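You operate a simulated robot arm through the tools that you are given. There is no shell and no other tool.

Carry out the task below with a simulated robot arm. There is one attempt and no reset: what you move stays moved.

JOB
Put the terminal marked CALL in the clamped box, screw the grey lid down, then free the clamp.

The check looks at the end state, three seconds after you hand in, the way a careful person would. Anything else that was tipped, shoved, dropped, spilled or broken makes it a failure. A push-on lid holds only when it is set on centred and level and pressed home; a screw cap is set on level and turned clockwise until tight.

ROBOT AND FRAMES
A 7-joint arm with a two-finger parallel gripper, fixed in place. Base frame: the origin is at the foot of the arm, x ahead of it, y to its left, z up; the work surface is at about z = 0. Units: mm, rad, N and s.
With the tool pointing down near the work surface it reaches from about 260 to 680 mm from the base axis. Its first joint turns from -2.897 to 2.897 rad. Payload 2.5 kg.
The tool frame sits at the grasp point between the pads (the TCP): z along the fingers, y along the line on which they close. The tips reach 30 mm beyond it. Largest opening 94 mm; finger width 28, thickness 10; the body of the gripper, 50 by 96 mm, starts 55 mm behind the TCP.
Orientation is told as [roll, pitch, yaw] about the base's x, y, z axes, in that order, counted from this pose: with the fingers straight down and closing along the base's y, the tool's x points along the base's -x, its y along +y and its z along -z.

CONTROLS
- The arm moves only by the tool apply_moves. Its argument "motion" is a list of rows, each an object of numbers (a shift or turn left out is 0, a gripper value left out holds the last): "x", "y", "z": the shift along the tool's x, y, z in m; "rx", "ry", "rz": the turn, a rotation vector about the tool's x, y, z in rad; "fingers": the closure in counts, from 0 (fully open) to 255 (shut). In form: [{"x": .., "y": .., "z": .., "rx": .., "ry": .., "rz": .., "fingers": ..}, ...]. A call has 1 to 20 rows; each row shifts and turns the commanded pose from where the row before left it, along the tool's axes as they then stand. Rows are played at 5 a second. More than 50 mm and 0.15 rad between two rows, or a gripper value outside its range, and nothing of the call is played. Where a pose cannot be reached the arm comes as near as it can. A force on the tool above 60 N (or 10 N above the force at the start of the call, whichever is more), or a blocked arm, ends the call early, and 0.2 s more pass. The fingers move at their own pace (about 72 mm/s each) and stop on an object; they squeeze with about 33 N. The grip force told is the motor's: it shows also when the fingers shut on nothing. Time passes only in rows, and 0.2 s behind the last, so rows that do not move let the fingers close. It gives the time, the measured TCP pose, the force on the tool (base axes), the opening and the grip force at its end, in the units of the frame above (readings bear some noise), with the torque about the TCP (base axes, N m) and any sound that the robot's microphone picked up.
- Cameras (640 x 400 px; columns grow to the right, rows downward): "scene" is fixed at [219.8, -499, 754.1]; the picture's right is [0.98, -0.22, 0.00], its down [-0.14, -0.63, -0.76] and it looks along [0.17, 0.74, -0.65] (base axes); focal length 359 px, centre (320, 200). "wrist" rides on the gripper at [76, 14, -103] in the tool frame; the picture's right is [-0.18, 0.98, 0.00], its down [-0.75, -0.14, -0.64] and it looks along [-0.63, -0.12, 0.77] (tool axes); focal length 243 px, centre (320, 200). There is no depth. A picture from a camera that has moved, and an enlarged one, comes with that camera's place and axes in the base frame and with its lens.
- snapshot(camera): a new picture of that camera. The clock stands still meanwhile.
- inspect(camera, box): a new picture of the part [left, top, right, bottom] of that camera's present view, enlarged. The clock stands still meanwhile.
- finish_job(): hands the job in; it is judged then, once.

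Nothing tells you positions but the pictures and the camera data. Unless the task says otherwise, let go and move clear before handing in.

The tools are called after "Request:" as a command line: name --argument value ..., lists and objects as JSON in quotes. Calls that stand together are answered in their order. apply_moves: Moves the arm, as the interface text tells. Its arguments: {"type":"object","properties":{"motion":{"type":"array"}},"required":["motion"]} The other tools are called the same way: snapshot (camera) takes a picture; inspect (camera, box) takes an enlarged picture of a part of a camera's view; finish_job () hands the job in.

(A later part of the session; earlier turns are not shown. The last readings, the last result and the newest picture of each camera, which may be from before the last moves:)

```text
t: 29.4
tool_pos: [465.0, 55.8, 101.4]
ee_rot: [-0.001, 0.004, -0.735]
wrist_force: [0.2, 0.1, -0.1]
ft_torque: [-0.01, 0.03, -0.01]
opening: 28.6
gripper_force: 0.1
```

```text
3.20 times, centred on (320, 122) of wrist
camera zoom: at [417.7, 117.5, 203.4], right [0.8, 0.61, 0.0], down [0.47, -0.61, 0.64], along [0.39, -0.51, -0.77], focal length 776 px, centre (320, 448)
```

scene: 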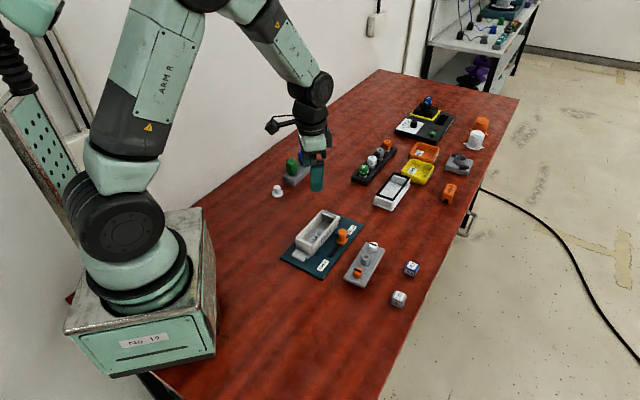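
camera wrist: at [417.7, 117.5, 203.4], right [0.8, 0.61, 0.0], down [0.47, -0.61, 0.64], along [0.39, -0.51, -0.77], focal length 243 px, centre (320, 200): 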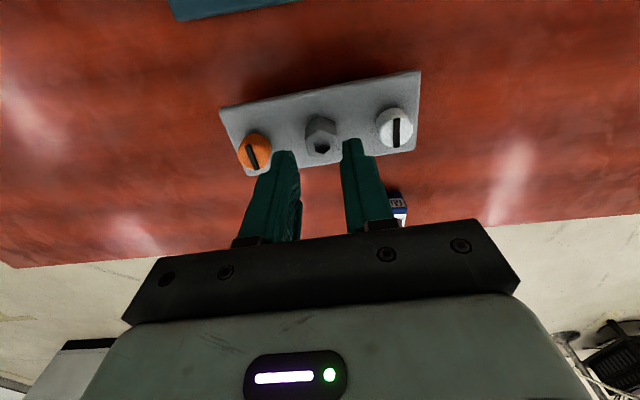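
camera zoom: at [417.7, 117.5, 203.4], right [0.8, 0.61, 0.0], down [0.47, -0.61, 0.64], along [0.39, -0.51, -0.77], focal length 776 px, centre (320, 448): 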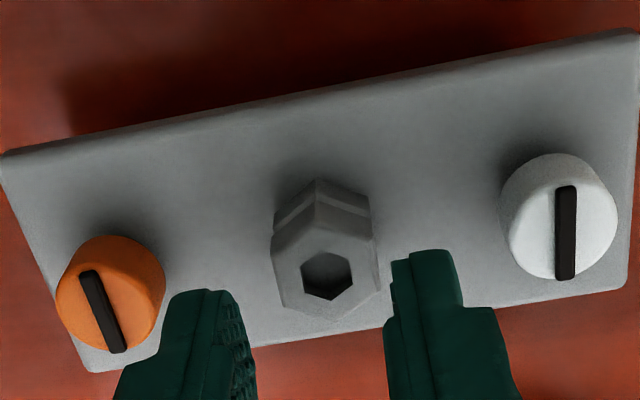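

The hex is within 1.5 mm of centre. I'll correct that and descend onto the handle.

Request:
apply_moves --motion '[{"x": -0.0006, "y": 0.0012, "z": 0.012}, {"z": 0.012}, {"z": 0.01}, {"z": 0.004}, {}]'

Request:
inspect --camera "wrist" --box '[200, 80, 440, 230]'

Request:
inspect --camera "scene" --box '[320, 200, 420, 290]'

```text
t: 30.6
tool_pos: [466.5, 57.3, 63.0]
ee_rot: [0.0, 0.002, -0.736]
wrist_force: [-1.6, 0.9, 4.7]
ft_torque: [0.02, 0.0, -0.01]
opening: 28.0
gripper_force: 0.0
```

```text
2.67 times, centred on (320, 155) of wrist
camera zoom: at [419.1, 118.4, 166.5], right [0.8, 0.61, 0.0], down [0.47, -0.61, 0.64], along [0.39, -0.51, -0.77], focal length 647 px, centre (320, 320)
```

zoom: 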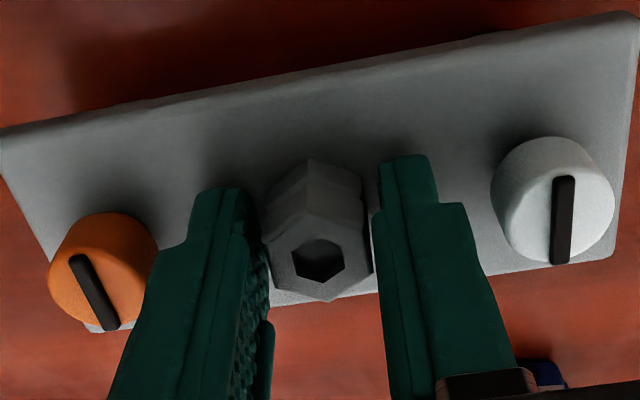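

```text
4.44 times, centred on (370, 245) of scene
camera zoom: at [219.8, -499.0, 754.1], right [0.98, -0.22, 0.0], down [-0.14, -0.63, -0.76], along [0.17, 0.74, -0.65], focal length 1596 px, centre (98, 0)
```

zoom: 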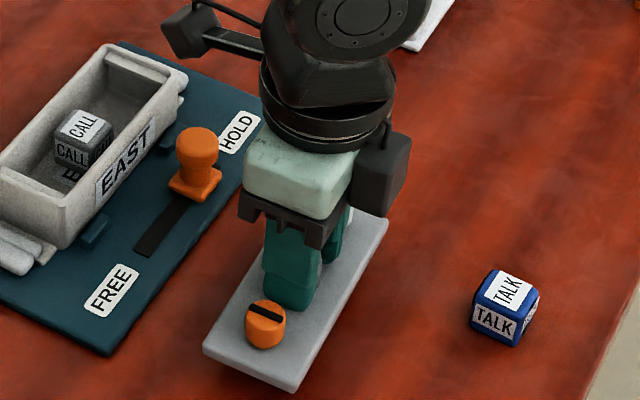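

I feel slight contact with the plate, so I'll raise 1 mm and close on the hex.

Request:
apply_moves --motion '[{"z": -0.0015}, {"fingers": 255}, {}, {}, {}]'

Request:
inspect --camera "wrist" --box '[200, 80, 440, 230]'

```text
t: 31.8
tool_pos: [465.6, 57.0, 66.3]
ee_rot: [-0.002, 0.001, -0.736]
wrist_force: [-0.5, -1.0, -0.5]
ft_torque: [-0.02, 0.01, 0.01]
opening: 23.3
gripper_force: 32.9
```

```text
2.67 times, centred on (320, 155) of wrist
camera zoom: at [419.3, 118.6, 168.2], right [0.8, 0.61, 0.0], down [0.47, -0.61, 0.64], along [0.39, -0.51, -0.77], focal length 647 px, centre (320, 320)
```

zoom: 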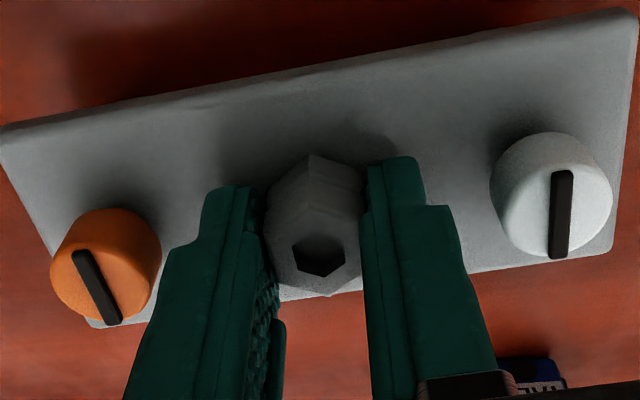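

Gripped at 23.3 mm. I'll lift slowly and check.

Request:
apply_moves --motion '[{"z": -0.003}, {"z": -0.005}, {"z": -0.007}, {"z": -0.008}, {"z": -0.01}, {"z": -0.01}]'

Request:
snapshot --camera "wrist"

Request:
inspect --camera "scene" --box '[320, 180, 440, 290]'

```text
t: 33.2
tool_pos: [466.4, 58.3, 109.6]
ee_rot: [-0.002, 0.001, -0.737]
wrist_force: [-0.7, 0.4, -1.8]
ft_torque: [-0.01, -0.02, 0.0]
opening: 23.5
gripper_force: 32.7
```

```text
taken
camera wrist: at [419.7, 119.1, 211.7], right [0.8, 0.61, 0.0], down [0.47, -0.61, 0.64], along [0.39, -0.51, -0.77], focal length 243 px, centre (320, 200)
```

wrist: 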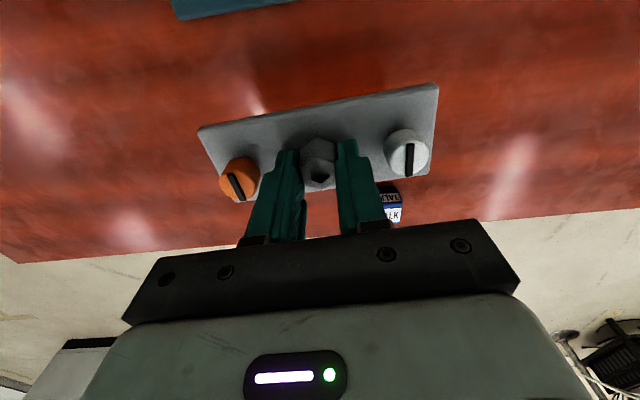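

```text
3.64 times, centred on (380, 235) of scene
camera zoom: at [219.8, -499.0, 754.1], right [0.98, -0.22, 0.0], down [-0.14, -0.63, -0.76], along [0.17, 0.74, -0.65], focal length 1306 px, centre (102, 73)
```

zoom: 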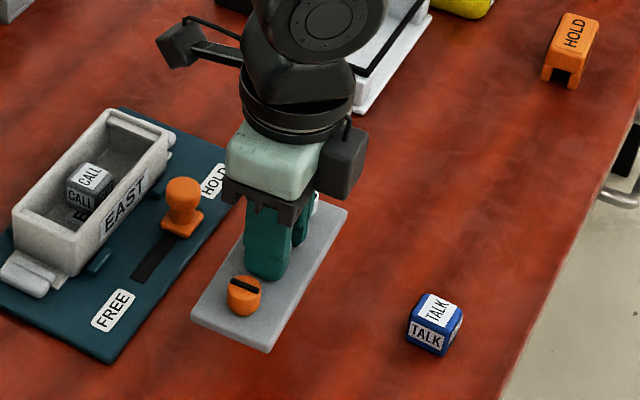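

The lid is hanging level from the gripper. I'll raise it and carry it over the box, then check alignment.

Request:
apply_moves --motion '[{"z": -0.02}, {"z": -0.025}, {"x": 0.0206, "y": 0.0048}, {"x": 0.0411, "y": 0.00965}, {"x": 0.0411, "y": 0.00965}, {"x": 0.0411, "y": 0.00965}, {"x": 0.0205, "y": 0.0048}, {"rz": 0.043}, {}, {}]'

Request:
snapshot --camera "wrist"

Request:
inspect --camera "wrist" --box '[160, 0, 480, 200]'

Request:
inspect --camera "scene" --box '[260, 150, 400, 290]'

```text
t: 35.4
tool_pos: [369.0, 197.2, 154.0]
ee_rot: [-0.001, 0.001, -0.778]
wrist_force: [-0.7, -0.7, -1.7]
ft_torque: [-0.01, 0.02, 0.02]
opening: 23.2
gripper_force: 32.6
```

```text
taken
camera wrist: at [326.2, 259.5, 256.1], right [0.82, 0.57, 0.0], down [0.44, -0.63, 0.64], along [0.36, -0.53, -0.77], focal length 243 px, centre (320, 200)
```

wrist: 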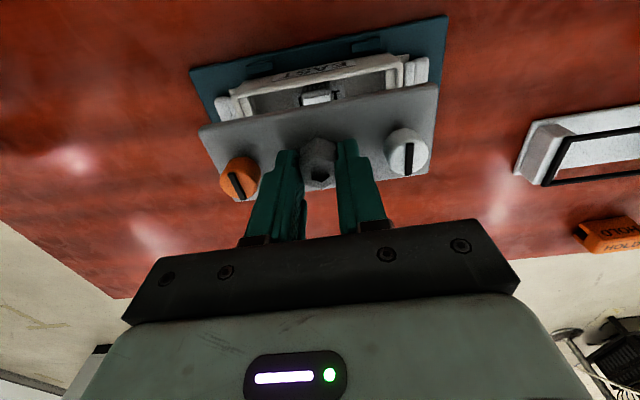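

```text
2.00 times, centred on (320, 100) of wrist
camera zoom: at [326.2, 259.5, 256.1], right [0.82, 0.57, 0.0], down [0.44, -0.63, 0.64], along [0.36, -0.53, -0.77], focal length 485 px, centre (320, 400)
```

zoom: 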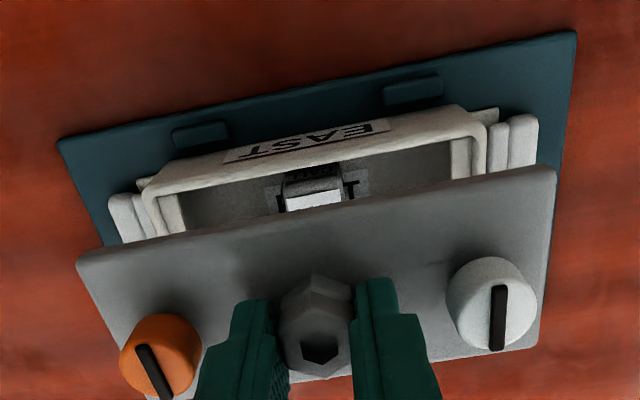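

```text
2.86 times, centred on (330, 220) of scene
camera zoom: at [219.8, -499.0, 754.1], right [0.98, -0.22, 0.0], down [-0.14, -0.63, -0.76], along [0.17, 0.74, -0.65], focal length 1026 px, centre (291, 143)
```

zoom: 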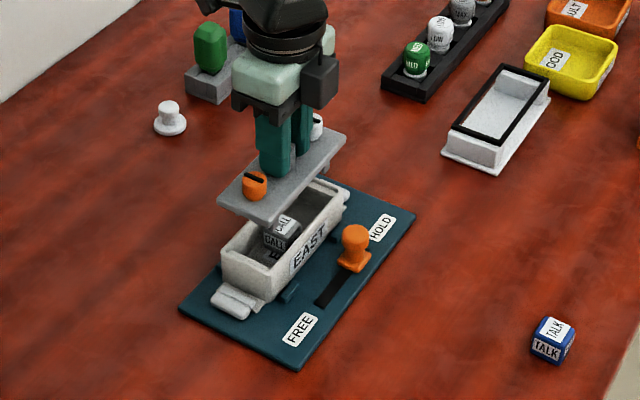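

Request:
inspect --camera "wrist" --box '[180, 30, 320, 117]'

Request:
inspect --camera "wrist" --box '[320, 30, 460, 117]'

```text
4.57 times, centred on (250, 74) of wrist
camera zoom: at [326.2, 259.5, 256.1], right [0.82, 0.57, 0.0], down [0.44, -0.63, 0.64], along [0.36, -0.53, -0.77], focal length 1109 px, centre (640, 778)
```

zoom: 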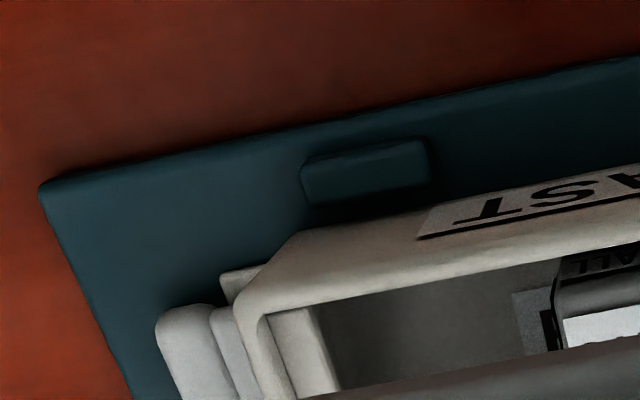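

```text
4.57 times, centred on (390, 74) of wrist
camera zoom: at [326.2, 259.5, 256.1], right [0.82, 0.57, 0.0], down [0.44, -0.63, 0.64], along [0.36, -0.53, -0.77], focal length 1109 px, centre (0, 778)
```

zoom: 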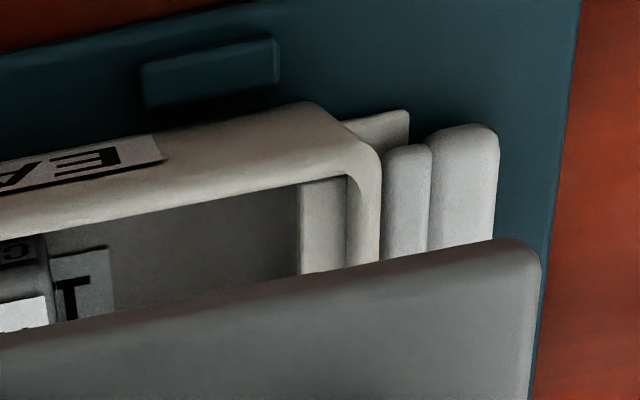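

The lid and box edges line up within about a millimetre and are parallel. I'll lower until the posts are just above the rim and check again.

Request:
apply_moves --motion '[{"y": -0.0007, "z": 0.015}, {"z": 0.012}, {"z": 0.008}, {}]'

Request:
inspect --camera "wrist" --box '[160, 0, 480, 200]'

Request:
inspect --camera "scene" --box '[280, 180, 370, 260]'

```text
t: 36.4
tool_pos: [370.2, 196.3, 118.6]
ee_rot: [-0.002, 0.003, -0.779]
wrist_force: [-0.5, -0.4, -1.3]
ft_torque: [-0.02, 0.0, 0.02]
opening: 23.4
gripper_force: 33.0
```

```text
2.00 times, centred on (320, 100) of wrist
camera zoom: at [325.7, 259.8, 220.8], right [0.82, 0.57, 0.0], down [0.44, -0.63, 0.64], along [0.36, -0.53, -0.77], focal length 485 px, centre (320, 400)
```

zoom: 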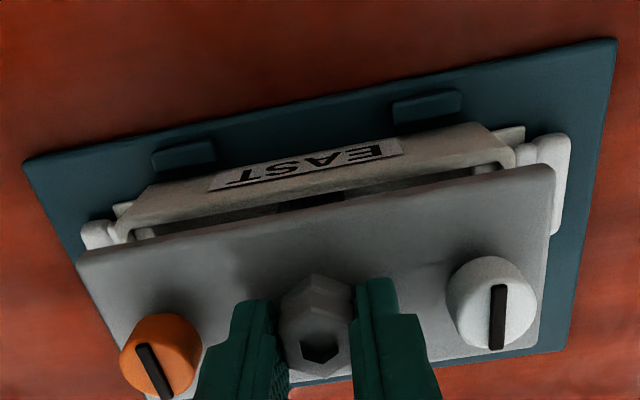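

```text
5.00 times, centred on (325, 220) of scene
camera zoom: at [219.8, -499.0, 754.1], right [0.98, -0.22, 0.0], down [-0.14, -0.63, -0.76], along [0.17, 0.74, -0.65], focal length 1796 px, centre (295, 100)
```

zoom: 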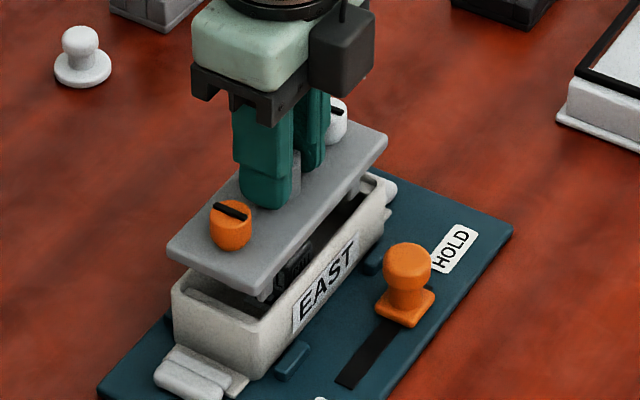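

The posts are poised at the rim and everything looks centred. I'll lower in small steps and watch the force.

Request:
apply_moves --motion '[{"z": 0.005}, {"z": 0.004}, {"z": 0.003}, {"z": 0.003}, {}]'

Request:
inspect --camera "scene" --box '[280, 180, 370, 260]'

```text
t: 37.6
tool_pos: [370.0, 196.3, 104.2]
ee_rot: [-0.001, 0.003, -0.777]
wrist_force: [0.4, -0.2, -0.5]
ft_torque: [0.0, 0.0, 0.01]
opening: 23.3
gripper_force: 33.1
```

```text
5.00 times, centred on (325, 220) of scene
camera zoom: at [219.8, -499.0, 754.1], right [0.98, -0.22, 0.0], down [-0.14, -0.63, -0.76], along [0.17, 0.74, -0.65], focal length 1796 px, centre (295, 100)
```

zoom: 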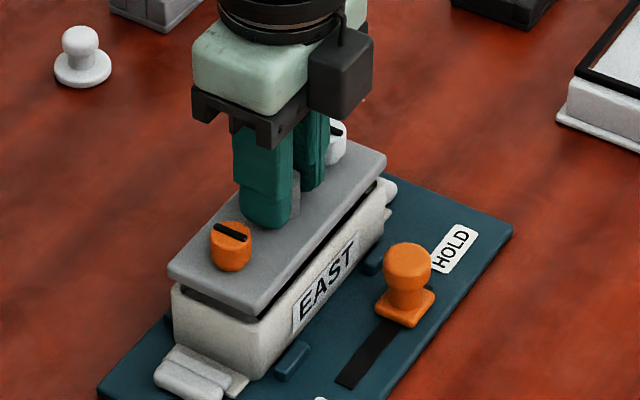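

Request:
apply_moves --motion '[{"z": 0.003}, {"z": 0.003}, {"z": 0.002}, {}]'

Request:
inspect --camera "scene" --box '[280, 180, 370, 260]'

Request:
inspect --camera "wrist" --box '[160, 0, 480, 200]'

```text
t: 38.6
tool_pos: [370.0, 196.5, 94.2]
ee_rot: [-0.002, 0.002, -0.78]
wrist_force: [0.4, 0.1, -1.6]
ft_torque: [0.0, 0.0, -0.02]
opening: 23.1
gripper_force: 32.7
```

```text
5.00 times, centred on (325, 220) of scene
camera zoom: at [219.8, -499.0, 754.1], right [0.98, -0.22, 0.0], down [-0.14, -0.63, -0.76], along [0.17, 0.74, -0.65], focal length 1796 px, centre (295, 100)
```

zoom: 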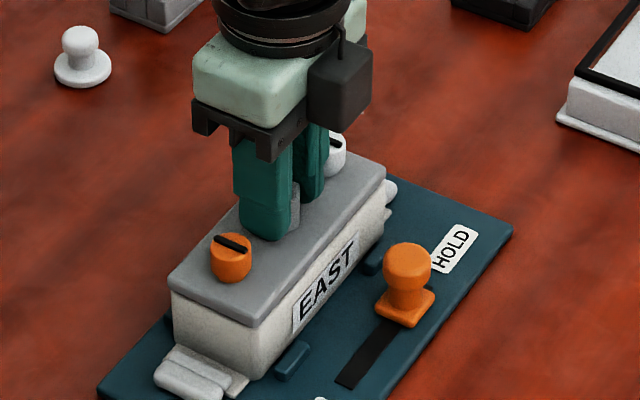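

```text
2.00 times, centred on (320, 100) of wrist
camera zoom: at [325.2, 259.5, 197.8], right [0.82, 0.57, 0.0], down [0.44, -0.63, 0.64], along [0.36, -0.53, -0.77], focal length 485 px, centre (320, 400)
```

zoom: 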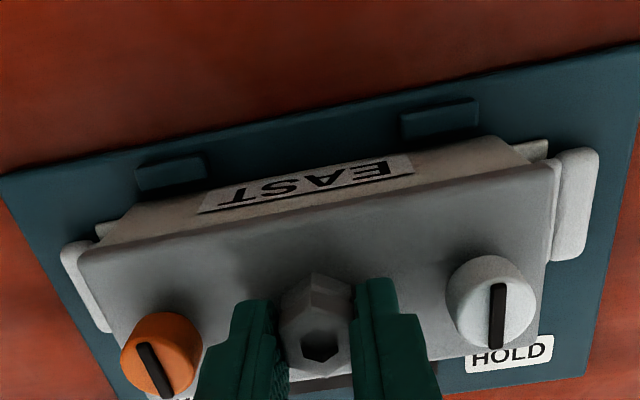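

Almost seated. I'm going 1 mm at a time until it makes contact.

Request:
apply_moves --motion '[{"z": 0.001}, {"z": 0.001}, {"z": 0.001}, {}]'

```text
t: 39.6
tool_pos: [370.6, 196.8, 93.8]
ee_rot: [0.0, 0.003, -0.778]
wrist_force: [-6.8, -4.8, 23.4]
ft_torque: [0.19, 0.02, -0.01]
opening: 23.1
gripper_force: 33.4
```

Contact at 23 N, and the lid looks seated. I'll ease off, release and rise to look.

Request:
apply_moves --motion '[{"z": -0.0015}, {"fingers": 178}, {}, {}, {"z": -0.015}, {"z": -0.03}, {"z": -0.035}, {}]'

Request:
snapshot --camera "wrist"

Request:
inspect --camera "wrist" --box '[180, 20, 460, 195]'

Request:
inspect --camera "scene" --box '[280, 190, 370, 270]'

```text
t: 41.4
tool_pos: [369.9, 194.7, 175.3]
ee_rot: [-0.001, 0.003, -0.778]
wrist_force: [-0.1, 0.0, -0.2]
ft_torque: [-0.04, 0.03, 0.01]
opening: 28.4
gripper_force: 0.1
```

```text
taken
camera wrist: at [325.4, 258.4, 277.3], right [0.82, 0.57, 0.0], down [0.44, -0.63, 0.64], along [0.36, -0.53, -0.77], focal length 243 px, centre (320, 200)
```

wrist: 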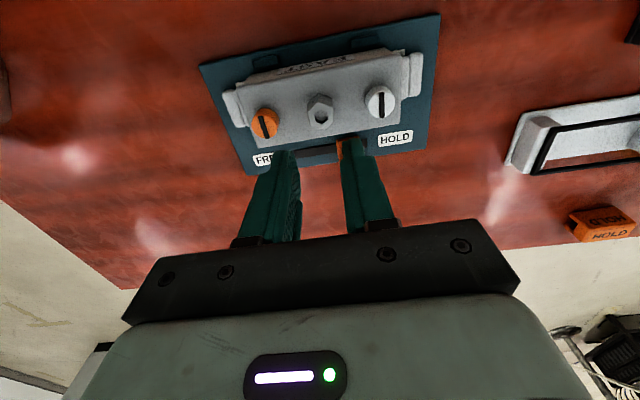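

```text
2.29 times, centred on (320, 108) of wrist
camera zoom: at [325.4, 258.4, 277.3], right [0.82, 0.57, 0.0], down [0.44, -0.63, 0.64], along [0.36, -0.53, -0.77], focal length 555 px, centre (320, 411)
```

zoom: 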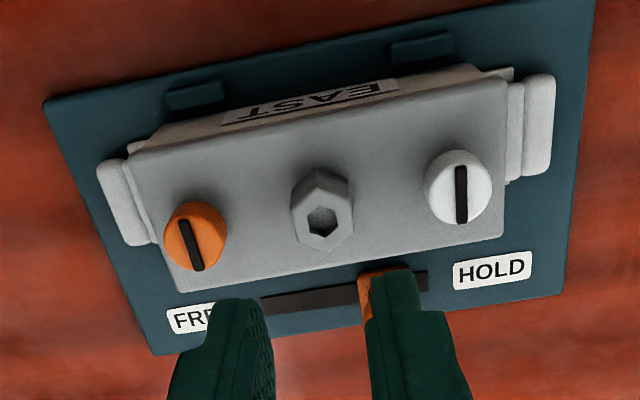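

```text
5.00 times, centred on (325, 230) of scene
camera zoom: at [219.8, -499.0, 754.1], right [0.98, -0.22, 0.0], down [-0.14, -0.63, -0.76], along [0.17, 0.74, -0.65], focal length 1796 px, centre (295, 50)
```

zoom: 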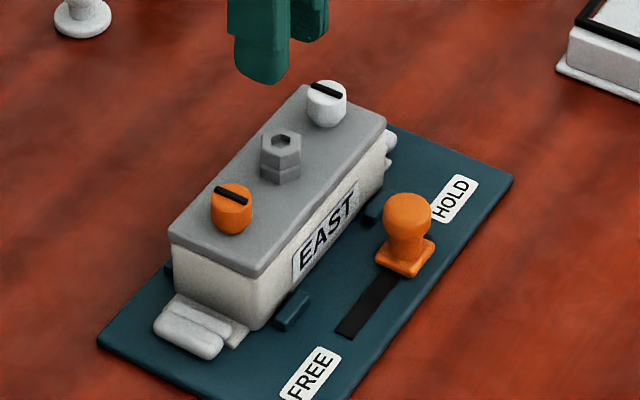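

The lid sits level and flush on the box. Next I go to the orange knob. I'll wind the wrist counter-clockwise so I have plenty of clockwise travel, then check centring above it.

Request:
apply_moves --motion '[{"x": 0.003, "y": -0.0467, "fingers": 170}, {"rz": -0.143}, {"rz": -0.143}, {"rz": -0.143}, {"rz": -0.143}, {"rz": -0.143}, {"rz": -0.143}, {"rz": -0.143}, {"rz": -0.143}, {"rz": -0.143}, {"rz": -0.143}, {"rz": -0.14}, {"z": 0.03}, {"z": 0.02}, {}]'

Request:
snapshot --camera "wrist"

Request:
inspect --camera "wrist" --box '[220, 60, 420, 185]'

Request:
inspect --camera "scene" --box '[260, 170, 380, 280]'

```text
t: 44.6
tool_pos: [333.5, 165.4, 122.7]
ee_rot: [0.001, 0.0, 0.79]
wrist_force: [-0.2, 0.4, -0.3]
ft_torque: [-0.02, 0.04, -0.04]
opening: 31.3
gripper_force: 0.1
```

```text
taken
camera wrist: at [270.4, 121.6, 225.7], right [-0.57, 0.82, 0.0], down [0.63, 0.44, 0.64], along [0.53, 0.37, -0.77], focal length 243 px, centre (320, 200)
```

wrist: 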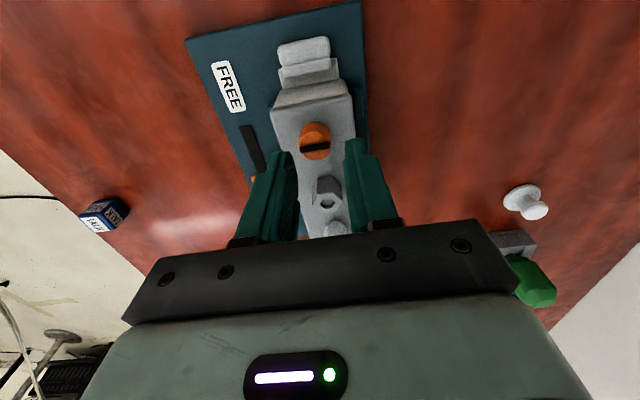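

```text
3.20 times, centred on (320, 122) of wrist
camera zoom: at [270.4, 121.6, 225.7], right [-0.57, 0.82, 0.0], down [0.63, 0.44, 0.64], along [0.53, 0.37, -0.77], focal length 776 px, centre (320, 448)
```

zoom: 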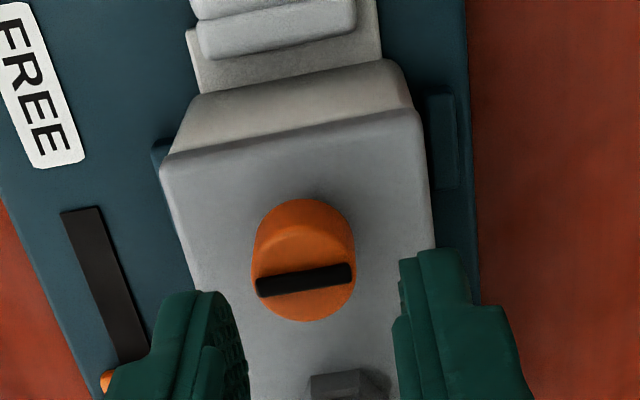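

```text
3.64 times, centred on (320, 225) of scene
camera zoom: at [219.8, -499.0, 754.1], right [0.98, -0.22, 0.0], down [-0.14, -0.63, -0.76], along [0.17, 0.74, -0.65], focal length 1306 px, centre (320, 109)
```

zoom: 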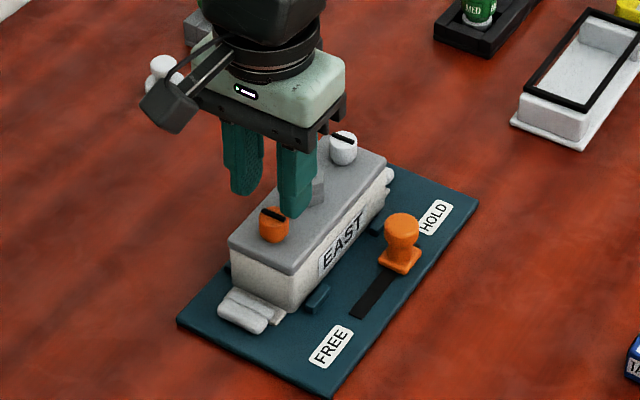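

The knob centre is about 3 mm off along the closing direction. I'll correct that and descend around the knob.

Request:
apply_moves --motion '[{"x": 0.0008, "y": -0.003}, {"z": 0.01}, {"z": 0.01}, {"z": 0.008}, {"z": 0.003}, {}]'

Request:
inspect --camera "wrist" --box '[200, 80, 440, 230]'

```text
t: 46.0
tool_pos: [336.8, 163.3, 91.9]
ee_rot: [0.0, 0.002, 0.79]
wrist_force: [0.1, -0.7, -0.4]
ft_torque: [0.0, 0.01, 0.0]
opening: 31.3
gripper_force: 0.0
```

```text
2.67 times, centred on (320, 155) of wrist
camera zoom: at [273.3, 118.3, 194.9], right [-0.57, 0.82, 0.0], down [0.63, 0.44, 0.64], along [0.53, 0.37, -0.77], focal length 647 px, centre (320, 320)
```

zoom: 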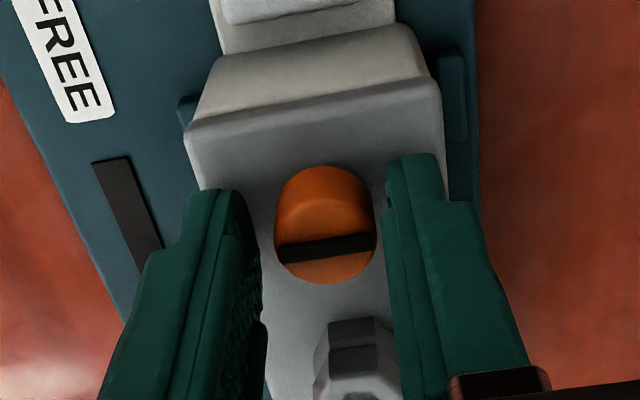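

Request:
apply_moves --motion '[{"x": 0.0005, "y": 0.0008, "fingers": 200}, {"fingers": 255}, {}, {}]'

Request:
inspect --camera "wrist" --box '[200, 80, 440, 230]'

```text
t: 47.0
tool_pos: [335.7, 163.7, 92.2]
ee_rot: [0.0, 0.002, 0.79]
wrist_force: [-0.9, -0.2, 2.4]
ft_torque: [0.01, -0.1, -0.03]
opening: 20.6
gripper_force: 32.5
```

```text
2.67 times, centred on (320, 155) of wrist
camera zoom: at [271.9, 118.1, 195.1], right [-0.57, 0.82, 0.0], down [0.63, 0.44, 0.64], along [0.53, 0.37, -0.77], focal length 647 px, centre (320, 320)
```

zoom: 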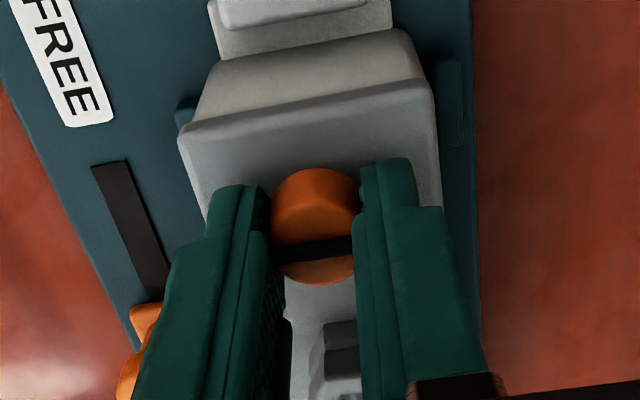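

Gripped at 20.6 mm. I'll turn clockwise a little and check the torque and the pointer.

Request:
apply_moves --motion '[{"rz": 0.08}, {"rz": 0.08}, {"rz": 0.08}, {"rz": 0.08}, {}]'

Request:
inspect --camera "wrist" --box '[200, 80, 440, 230]'

Request:
inspect --camera "scene" --box '[270, 180, 370, 270]'

```text
t: 48.2
tool_pos: [337.0, 163.4, 92.9]
ee_rot: [0.001, 0.002, 0.47]
wrist_force: [-0.8, 0.2, 1.5]
ft_torque: [-0.1, 0.08, 0.02]
opening: 20.4
gripper_force: 33.1
```

```text
2.67 times, centred on (320, 155) of wrist
camera zoom: at [261.3, 140.7, 195.4], right [-0.28, 0.96, 0.0], down [0.74, 0.22, 0.64], along [0.61, 0.18, -0.77], focal length 647 px, centre (320, 320)
```

zoom: 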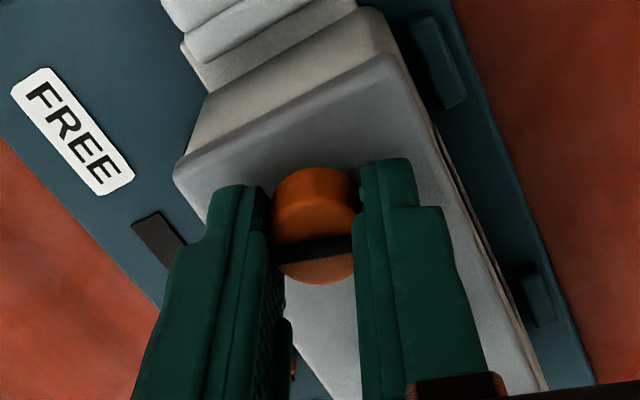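

```text
4.44 times, centred on (320, 225) of scene
camera zoom: at [219.8, -499.0, 754.1], right [0.98, -0.22, 0.0], down [-0.14, -0.63, -0.76], along [0.17, 0.74, -0.65], focal length 1596 px, centre (320, 89)
```

zoom: 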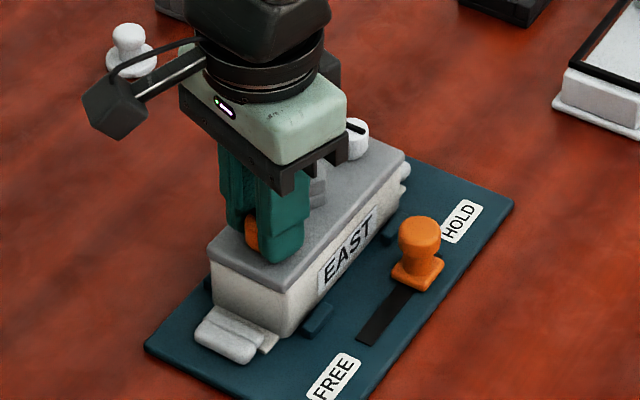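

The knob turns with the gripper, with low torque. I'll continue clockwise.

Request:
apply_moves --motion '[{"rz": 0.08}, {"rz": 0.08}, {"rz": 0.08}, {"rz": 0.08}, {"rz": 0.08}, {"rz": 0.08}, {"rz": 0.08}, {}]'

Request:
apply_moves --motion '[{"rz": 0.08}, {"rz": 0.08}, {"rz": 0.08}, {"rz": 0.08}, {"rz": 0.08}, {}]'

Request:
inspect --camera "wrist" --box '[200, 80, 440, 230]'

Request:
inspect --camera "scene" --box '[270, 180, 370, 270]'

```text
t: 50.0
tool_pos: [335.7, 162.6, 93.3]
ee_rot: [-0.001, 0.002, -0.091]
wrist_force: [-0.4, -3.6, 10.0]
ft_torque: [-0.01, 0.01, 0.0]
opening: 20.6
gripper_force: 32.8
```

```text
t: 51.4
tool_pos: [335.0, 162.5, 93.8]
ee_rot: [-0.001, 0.003, -0.49]
wrist_force: [-0.8, -0.8, 0.0]
ft_torque: [-0.06, 0.0, 0.02]
opening: 20.6
gripper_force: 32.6
```

```text
2.67 times, centred on (320, 155) of wrist
camera zoom: at [274.4, 210.7, 196.2], right [0.62, 0.78, 0.0], down [0.6, -0.48, 0.64], along [0.5, -0.4, -0.77], focal length 647 px, centre (320, 320)
```

zoom: 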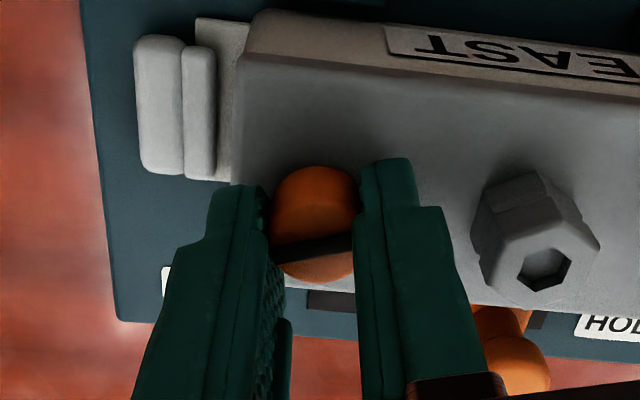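

```text
4.44 times, centred on (320, 225) of scene
camera zoom: at [219.8, -499.0, 754.1], right [0.98, -0.22, 0.0], down [-0.14, -0.63, -0.76], along [0.17, 0.74, -0.65], focal length 1596 px, centre (320, 89)
```

zoom: 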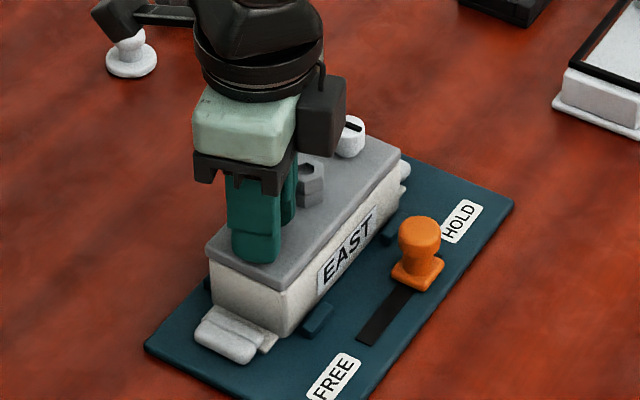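

Request:
apply_moves --motion '[{"rz": 0.08}, {"rz": 0.08}, {"rz": 0.08}, {"rz": 0.06}, {}]'

Request:
inspect --camera "wrist" --box '[200, 80, 440, 230]'

Request:
inspect --camera "scene" --box '[270, 180, 370, 270]'

```text
t: 52.6
tool_pos: [335.7, 162.6, 92.5]
ee_rot: [-0.001, 0.0, -0.789]
wrist_force: [-0.5, -0.4, 1.9]
ft_torque: [0.29, -0.19, 0.0]
opening: 20.5
gripper_force: 33.3
```

```text
2.67 times, centred on (320, 155) of wrist
camera zoom: at [291.9, 225.9, 196.0], right [0.83, 0.56, 0.0], down [0.43, -0.63, 0.64], along [0.36, -0.53, -0.77], focal length 647 px, centre (320, 320)
```

zoom: 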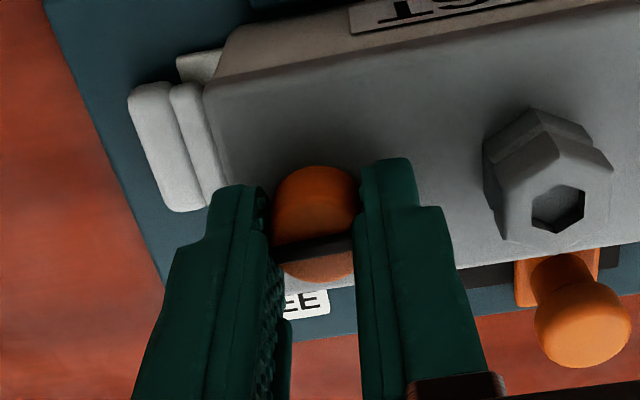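

```text
4.44 times, centred on (320, 225) of scene
camera zoom: at [219.8, -499.0, 754.1], right [0.98, -0.22, 0.0], down [-0.14, -0.63, -0.76], along [0.17, 0.74, -0.65], focal length 1596 px, centre (320, 89)
```

zoom: 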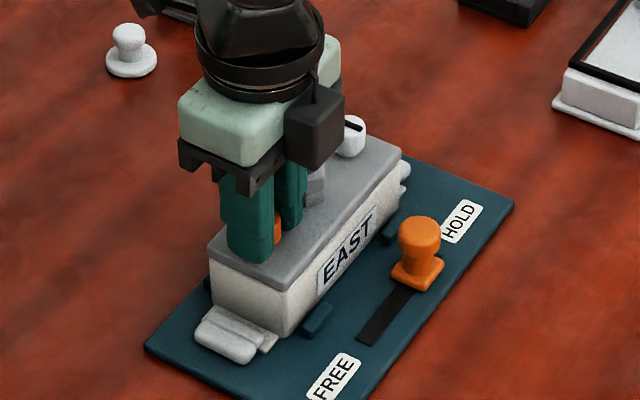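

A quarter turn is done, with no stop and no torque. I'll keep turning clockwise until it tightens.

Request:
apply_moves --motion '[{"rz": 0.08}, {"rz": 0.08}, {"rz": 0.08}, {"rz": 0.08}, {"rz": 0.08}, {"rz": 0.08}, {}]'

Request:
inspect --camera "wrist" --box '[200, 80, 440, 230]'

```text
t: 54.2
tool_pos: [334.6, 162.8, 93.6]
ee_rot: [-0.004, -0.001, -1.27]
wrist_force: [-6.9, -4.6, 5.1]
ft_torque: [0.14, -0.11, 0.2]
opening: 20.4
gripper_force: 33.4
```

```text
2.67 times, centred on (320, 155) of wrist
camera zoom: at [326.5, 238.7, 195.2], right [0.99, 0.12, 0.0], down [0.09, -0.76, 0.64], along [0.07, -0.64, -0.77], focal length 647 px, centre (320, 320)
```

zoom: 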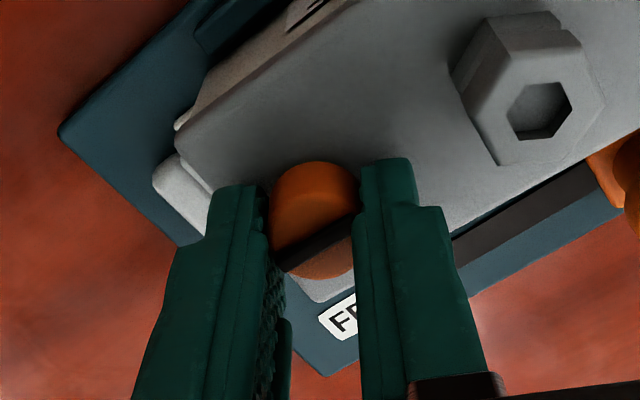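

The pointer is starting to lag the fingers and there is 0.2 N·m of reaction, so it is tightening. I'll turn a little more to confirm it is at its stop.

Request:
apply_moves --motion '[{"rz": 0.08}, {"rz": 0.08}, {"rz": 0.08}, {}]'

Request:
inspect --camera "wrist" --box '[200, 80, 440, 230]'

Request:
inspect --camera "scene" --box '[270, 180, 370, 270]'

```text
t: 55.2
tool_pos: [337.7, 161.3, 92.9]
ee_rot: [-0.001, 0.0, -1.509]
wrist_force: [-3.3, -4.1, -1.0]
ft_torque: [-0.29, 0.22, -0.02]
opening: 20.4
gripper_force: 32.7
```

```text
2.67 times, centred on (320, 155) of wrist
camera zoom: at [345.5, 239.2, 195.7], right [0.99, -0.12, 0.0], down [-0.09, -0.76, 0.64], along [-0.08, -0.64, -0.77], focal length 647 px, centre (320, 320)
```

zoom: 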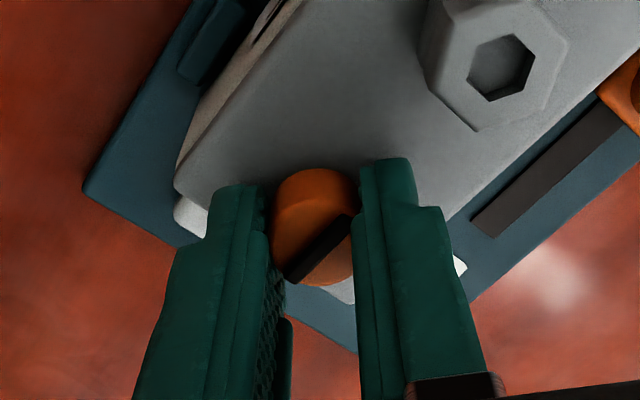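

```text
4.44 times, centred on (320, 225) of scene
camera zoom: at [219.8, -499.0, 754.1], right [0.98, -0.22, 0.0], down [-0.14, -0.63, -0.76], along [0.17, 0.74, -0.65], focal length 1596 px, centre (320, 89)
```

zoom: 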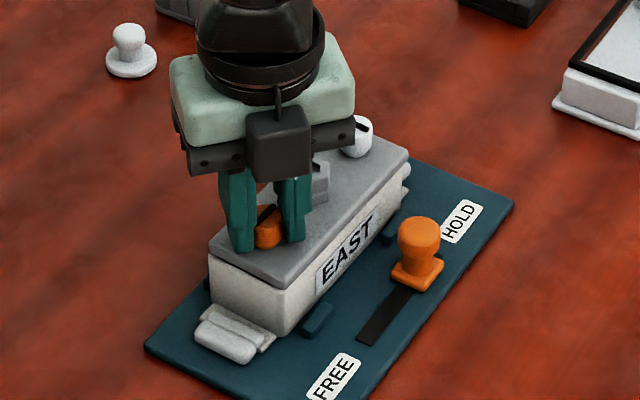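

The pointer now stays still while the fingers slip, so the orange screw is at its stop, aligned with the lid. I'll release and rise to check.

Request:
apply_moves --motion '[{"fingers": 170}, {}, {}, {"z": -0.015}, {"z": -0.03}, {"z": -0.03}, {}]'

Request:
snapshot --camera "wrist"

Request:
inspect --camera "scene" --box '[270, 190, 370, 280]'

```text
t: 56.8
tool_pos: [337.3, 162.3, 167.7]
ee_rot: [-0.002, 0.0, -1.509]
wrist_force: [0.3, 0.2, -0.4]
ft_torque: [0.01, -0.01, 0.02]
opening: 31.2
gripper_force: 0.0
```

```text
taken
camera wrist: at [345.7, 238.4, 269.6], right [0.99, -0.12, 0.0], down [-0.09, -0.76, 0.64], along [-0.08, -0.64, -0.77], focal length 243 px, centre (320, 200)
```

wrist: 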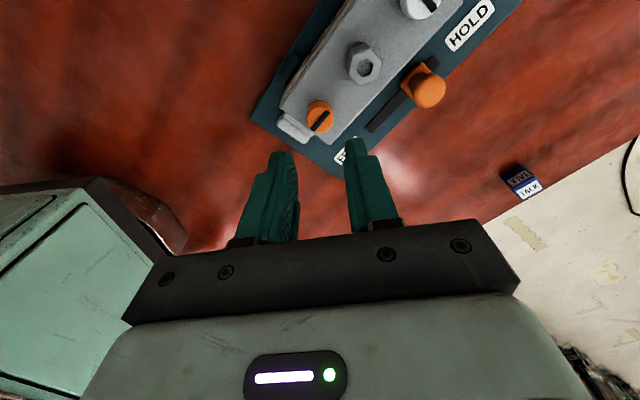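

```text
4.44 times, centred on (320, 235) of scene
camera zoom: at [219.8, -499.0, 754.1], right [0.98, -0.22, 0.0], down [-0.14, -0.63, -0.76], along [0.17, 0.74, -0.65], focal length 1596 px, centre (320, 44)
```

zoom: 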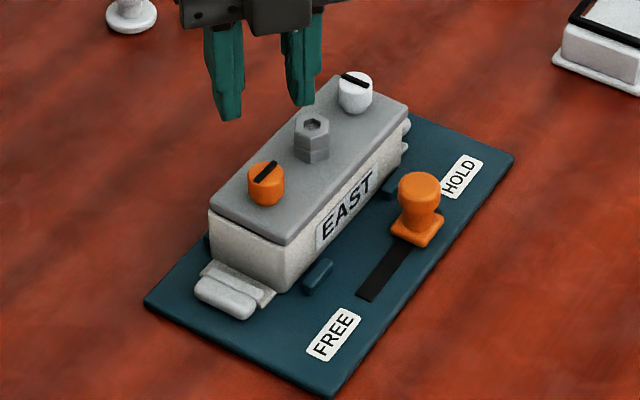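

The orange pointer now lies along the lid. I'll do the same with the white knob, near (405, 232): wind the wrist back and check centring.

Request:
apply_moves --motion '[{"x": 0.0217, "y": 0.0241}, {"x": 0.0217, "y": 0.0241}, {"x": 0.0218, "y": 0.024}, {"rz": -0.1437}, {"rz": -0.1437}, {"rz": -0.1437}, {"rz": -0.1437}, {"rz": -0.1437}, {"rz": -0.1437}, {"rz": -0.1437}, {"rz": -0.1437}, {"rz": -0.1437}, {"rz": -0.1437}, {"rz": -0.1437}, {"rz": -0.1437}, {"rz": -0.1437}, {"rz": -0.1437}, {"rz": -0.1437}, {"rz": -0.1437}, {}]'

Request:
apply_moves --motion '[{"z": 0.03}, {"z": 0.015}, {}]'

Request:
snapshot --camera "wrist"

Request:
inspect --camera "wrist" --box '[220, 60, 420, 185]'

```text
t: 61.0
tool_pos: [403.2, 231.6, 169.8]
ee_rot: [0.003, 0.001, 0.792]
wrist_force: [0.2, -0.3, -0.4]
ft_torque: [-0.02, -0.02, -0.01]
opening: 31.1
gripper_force: 0.0
```

```text
t: 61.8
tool_pos: [403.3, 233.4, 124.2]
ee_rot: [0.004, 0.002, 0.791]
wrist_force: [0.4, -0.4, -0.2]
ft_torque: [0.03, 0.03, 0.0]
opening: 31.4
gripper_force: 0.1
```

```text
taken
camera wrist: at [339.1, 188.0, 225.8], right [-0.57, 0.82, 0.0], down [0.63, 0.44, 0.64], along [0.53, 0.37, -0.77], focal length 243 px, centre (320, 200)
```

wrist: 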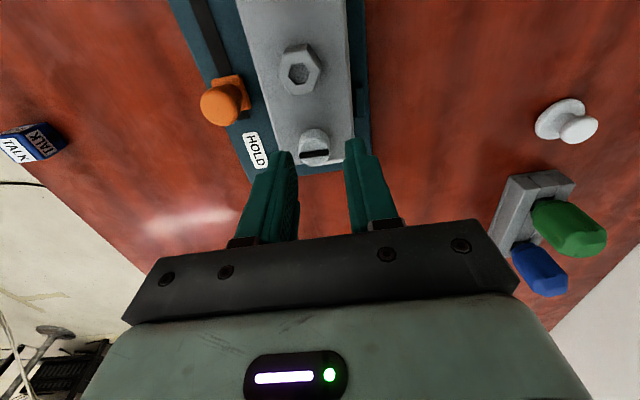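

```text
3.20 times, centred on (320, 122) of wrist
camera zoom: at [339.1, 188.0, 225.8], right [-0.57, 0.82, 0.0], down [0.63, 0.44, 0.64], along [0.53, 0.37, -0.77], focal length 776 px, centre (320, 448)
```

zoom: 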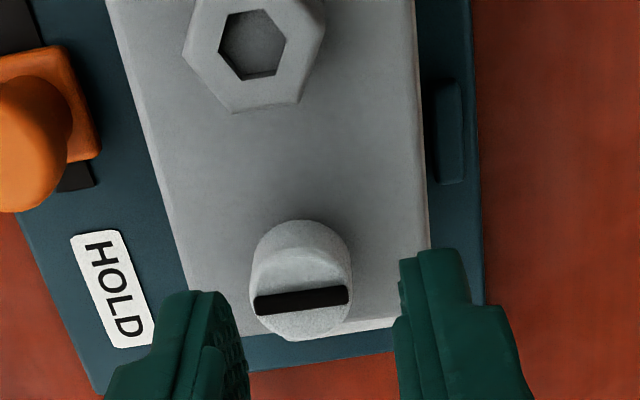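

The white knob is about 4 mm off in both directions. I'll correct that and descend.

Request:
apply_moves --motion '[{"x": -0.004, "y": -0.0044}, {"z": 0.01}, {"z": 0.01}, {}]'

Request:
inspect --camera "wrist" --box '[200, 80, 440, 230]'

```text
t: 62.8
tool_pos: [409.0, 232.5, 102.8]
ee_rot: [0.001, 0.0, 0.79]
wrist_force: [0.1, 0.2, 0.8]
ft_torque: [-0.03, -0.01, -0.03]
opening: 31.2
gripper_force: 0.0
```

```text
2.67 times, centred on (320, 155) of wrist
camera zoom: at [345.7, 187.7, 205.7], right [-0.57, 0.82, 0.0], down [0.63, 0.44, 0.64], along [0.53, 0.37, -0.77], focal length 647 px, centre (320, 320)
```

zoom: 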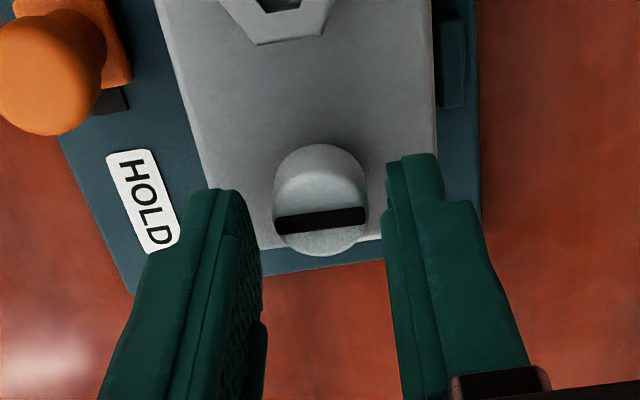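

Request:
apply_moves --motion '[{"x": 0.0004, "z": 0.006}, {"z": 0.005}, {}, {"fingers": 200}, {"fingers": 255}, {}, {}]'

Request:
inspect --camera "wrist" --box '[200, 80, 440, 230]'

```text
t: 64.4
tool_pos: [408.0, 232.3, 92.1]
ee_rot: [0.002, 0.002, 0.79]
wrist_force: [0.1, 0.5, -0.5]
ft_torque: [0.0, -0.05, 0.02]
opening: 20.4
gripper_force: 32.8
```

```text
2.67 times, centred on (320, 155) of wrist
camera zoom: at [344.8, 187.2, 194.3], right [-0.57, 0.82, 0.0], down [0.63, 0.44, 0.64], along [0.53, 0.37, -0.77], focal length 647 px, centre (320, 320)
```

zoom: 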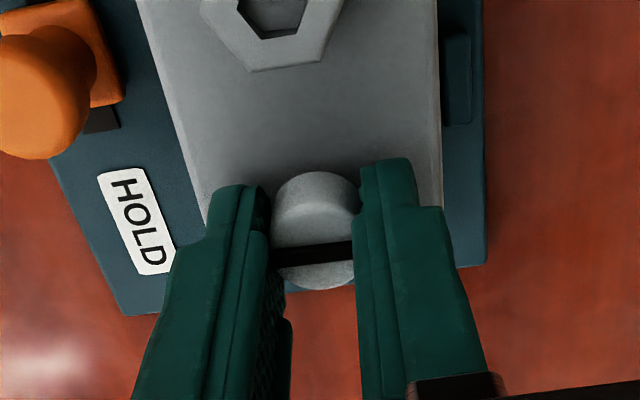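

The white knob is gripped. I'm turning it clockwise.

Request:
apply_moves --motion '[{"rz": 0.08}, {"rz": 0.08}, {"rz": 0.08}, {"rz": 0.08}, {"rz": 0.08}, {"rz": 0.08}, {"rz": 0.08}, {"rz": 0.08}, {"rz": 0.08}, {}]'

Request:
apply_moves --motion '[{"rz": 0.08}, {"rz": 0.08}, {"rz": 0.08}, {"rz": 0.08}, {"rz": 0.08}, {"rz": 0.08}, {"rz": 0.08}, {"rz": 0.08}, {"rz": 0.08}, {"rz": 0.08}, {"rz": 0.05}, {}]'

Request:
inspect --camera "wrist" --box '[200, 80, 440, 230]'

```text
t: 66.6
tool_pos: [408.4, 231.9, 91.9]
ee_rot: [0.0, 0.003, 0.069]
wrist_force: [-2.8, -5.7, 2.4]
ft_torque: [-0.23, 0.0, -0.05]
opening: 20.8
gripper_force: 32.7
```

```text
t: 69.2
tool_pos: [408.5, 230.1, 92.4]
ee_rot: [-0.004, 0.001, -0.78]
wrist_force: [-12.3, -26.7, 19.0]
ft_torque: [-1.15, 0.54, 0.21]
opening: 20.2
gripper_force: 33.1
```

```text
2.67 times, centred on (320, 155) of wrist
camera zoom: at [364.7, 293.8, 194.2], right [0.82, 0.57, 0.0], down [0.44, -0.63, 0.64], along [0.36, -0.53, -0.77], focal length 647 px, centre (320, 320)
```

zoom: 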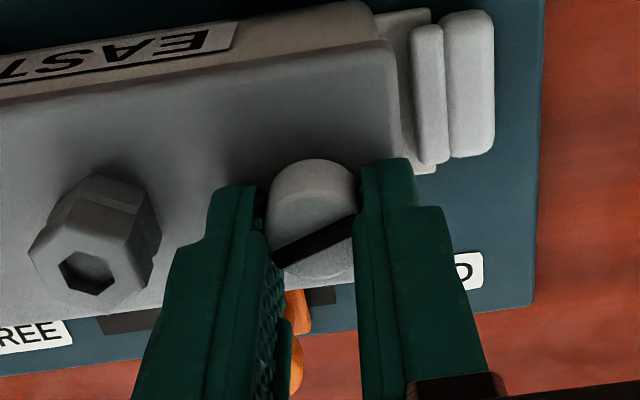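

The white knob resists earlier, at about 66°, with sideways force. I'll look at the state before doing anything else.

Request:
inspect --camera "scene" --box '[270, 180, 370, 270]'

Request:
snapshot --camera "wrist"

Request:
apply_moves --motion '[{}, {}]'

```text
4.44 times, centred on (320, 225) of scene
camera zoom: at [219.8, -499.0, 754.1], right [0.98, -0.22, 0.0], down [-0.14, -0.63, -0.76], along [0.17, 0.74, -0.65], focal length 1596 px, centre (320, 89)
```

zoom: 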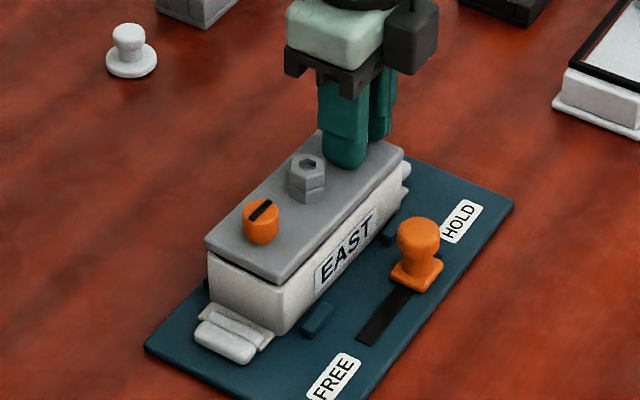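

```text
taken
camera wrist: at [364.7, 293.8, 194.2], right [0.82, 0.57, 0.0], down [0.44, -0.63, 0.64], along [0.36, -0.53, -0.77], focal length 243 px, centre (320, 200)
```

wrist: 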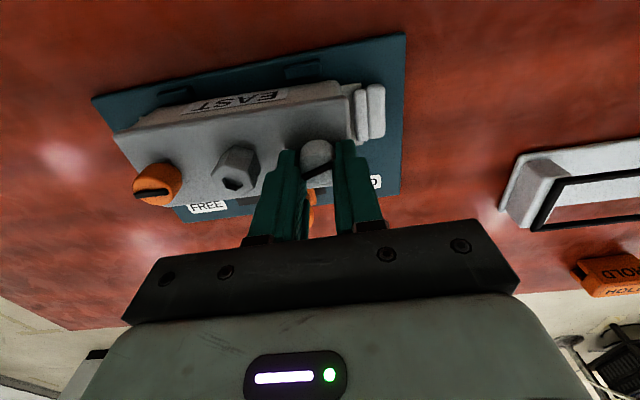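

```text
t: 69.8
tool_pos: [408.6, 231.0, 92.2]
ee_rot: [-0.004, 0.002, -0.779]
wrist_force: [-11.1, -27.7, 17.0]
ft_torque: [-1.16, 0.54, 0.22]
opening: 20.6
gripper_force: 33.4
```

The grip centre is slightly off the knob's axis. As the wrist turned, the fingers pushed the knob sideways and lifted the orange end of the lid slightly. I'll relieve this by shifting along the measured force.

Request:
apply_moves --motion '[{"y": -0.001, "x": -0.0004}, {"y": -0.001, "x": -0.0004}, {}]'

Request:
inspect --camera "scene" --box '[270, 180, 370, 270]'

```text
t: 70.6
tool_pos: [407.8, 231.5, 91.2]
ee_rot: [-0.001, 0.001, -0.777]
wrist_force: [-3.5, -9.3, -0.6]
ft_torque: [-0.51, 0.17, 0.11]
opening: 20.4
gripper_force: 32.6
```

```text
4.44 times, centred on (320, 225) of scene
camera zoom: at [219.8, -499.0, 754.1], right [0.98, -0.22, 0.0], down [-0.14, -0.63, -0.76], along [0.17, 0.74, -0.65], focal length 1596 px, centre (320, 89)
```

zoom: 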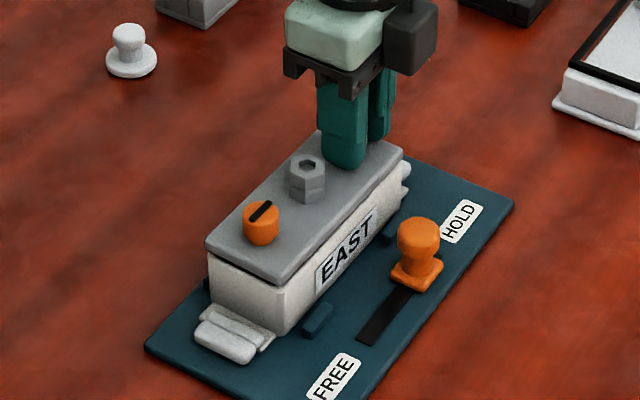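

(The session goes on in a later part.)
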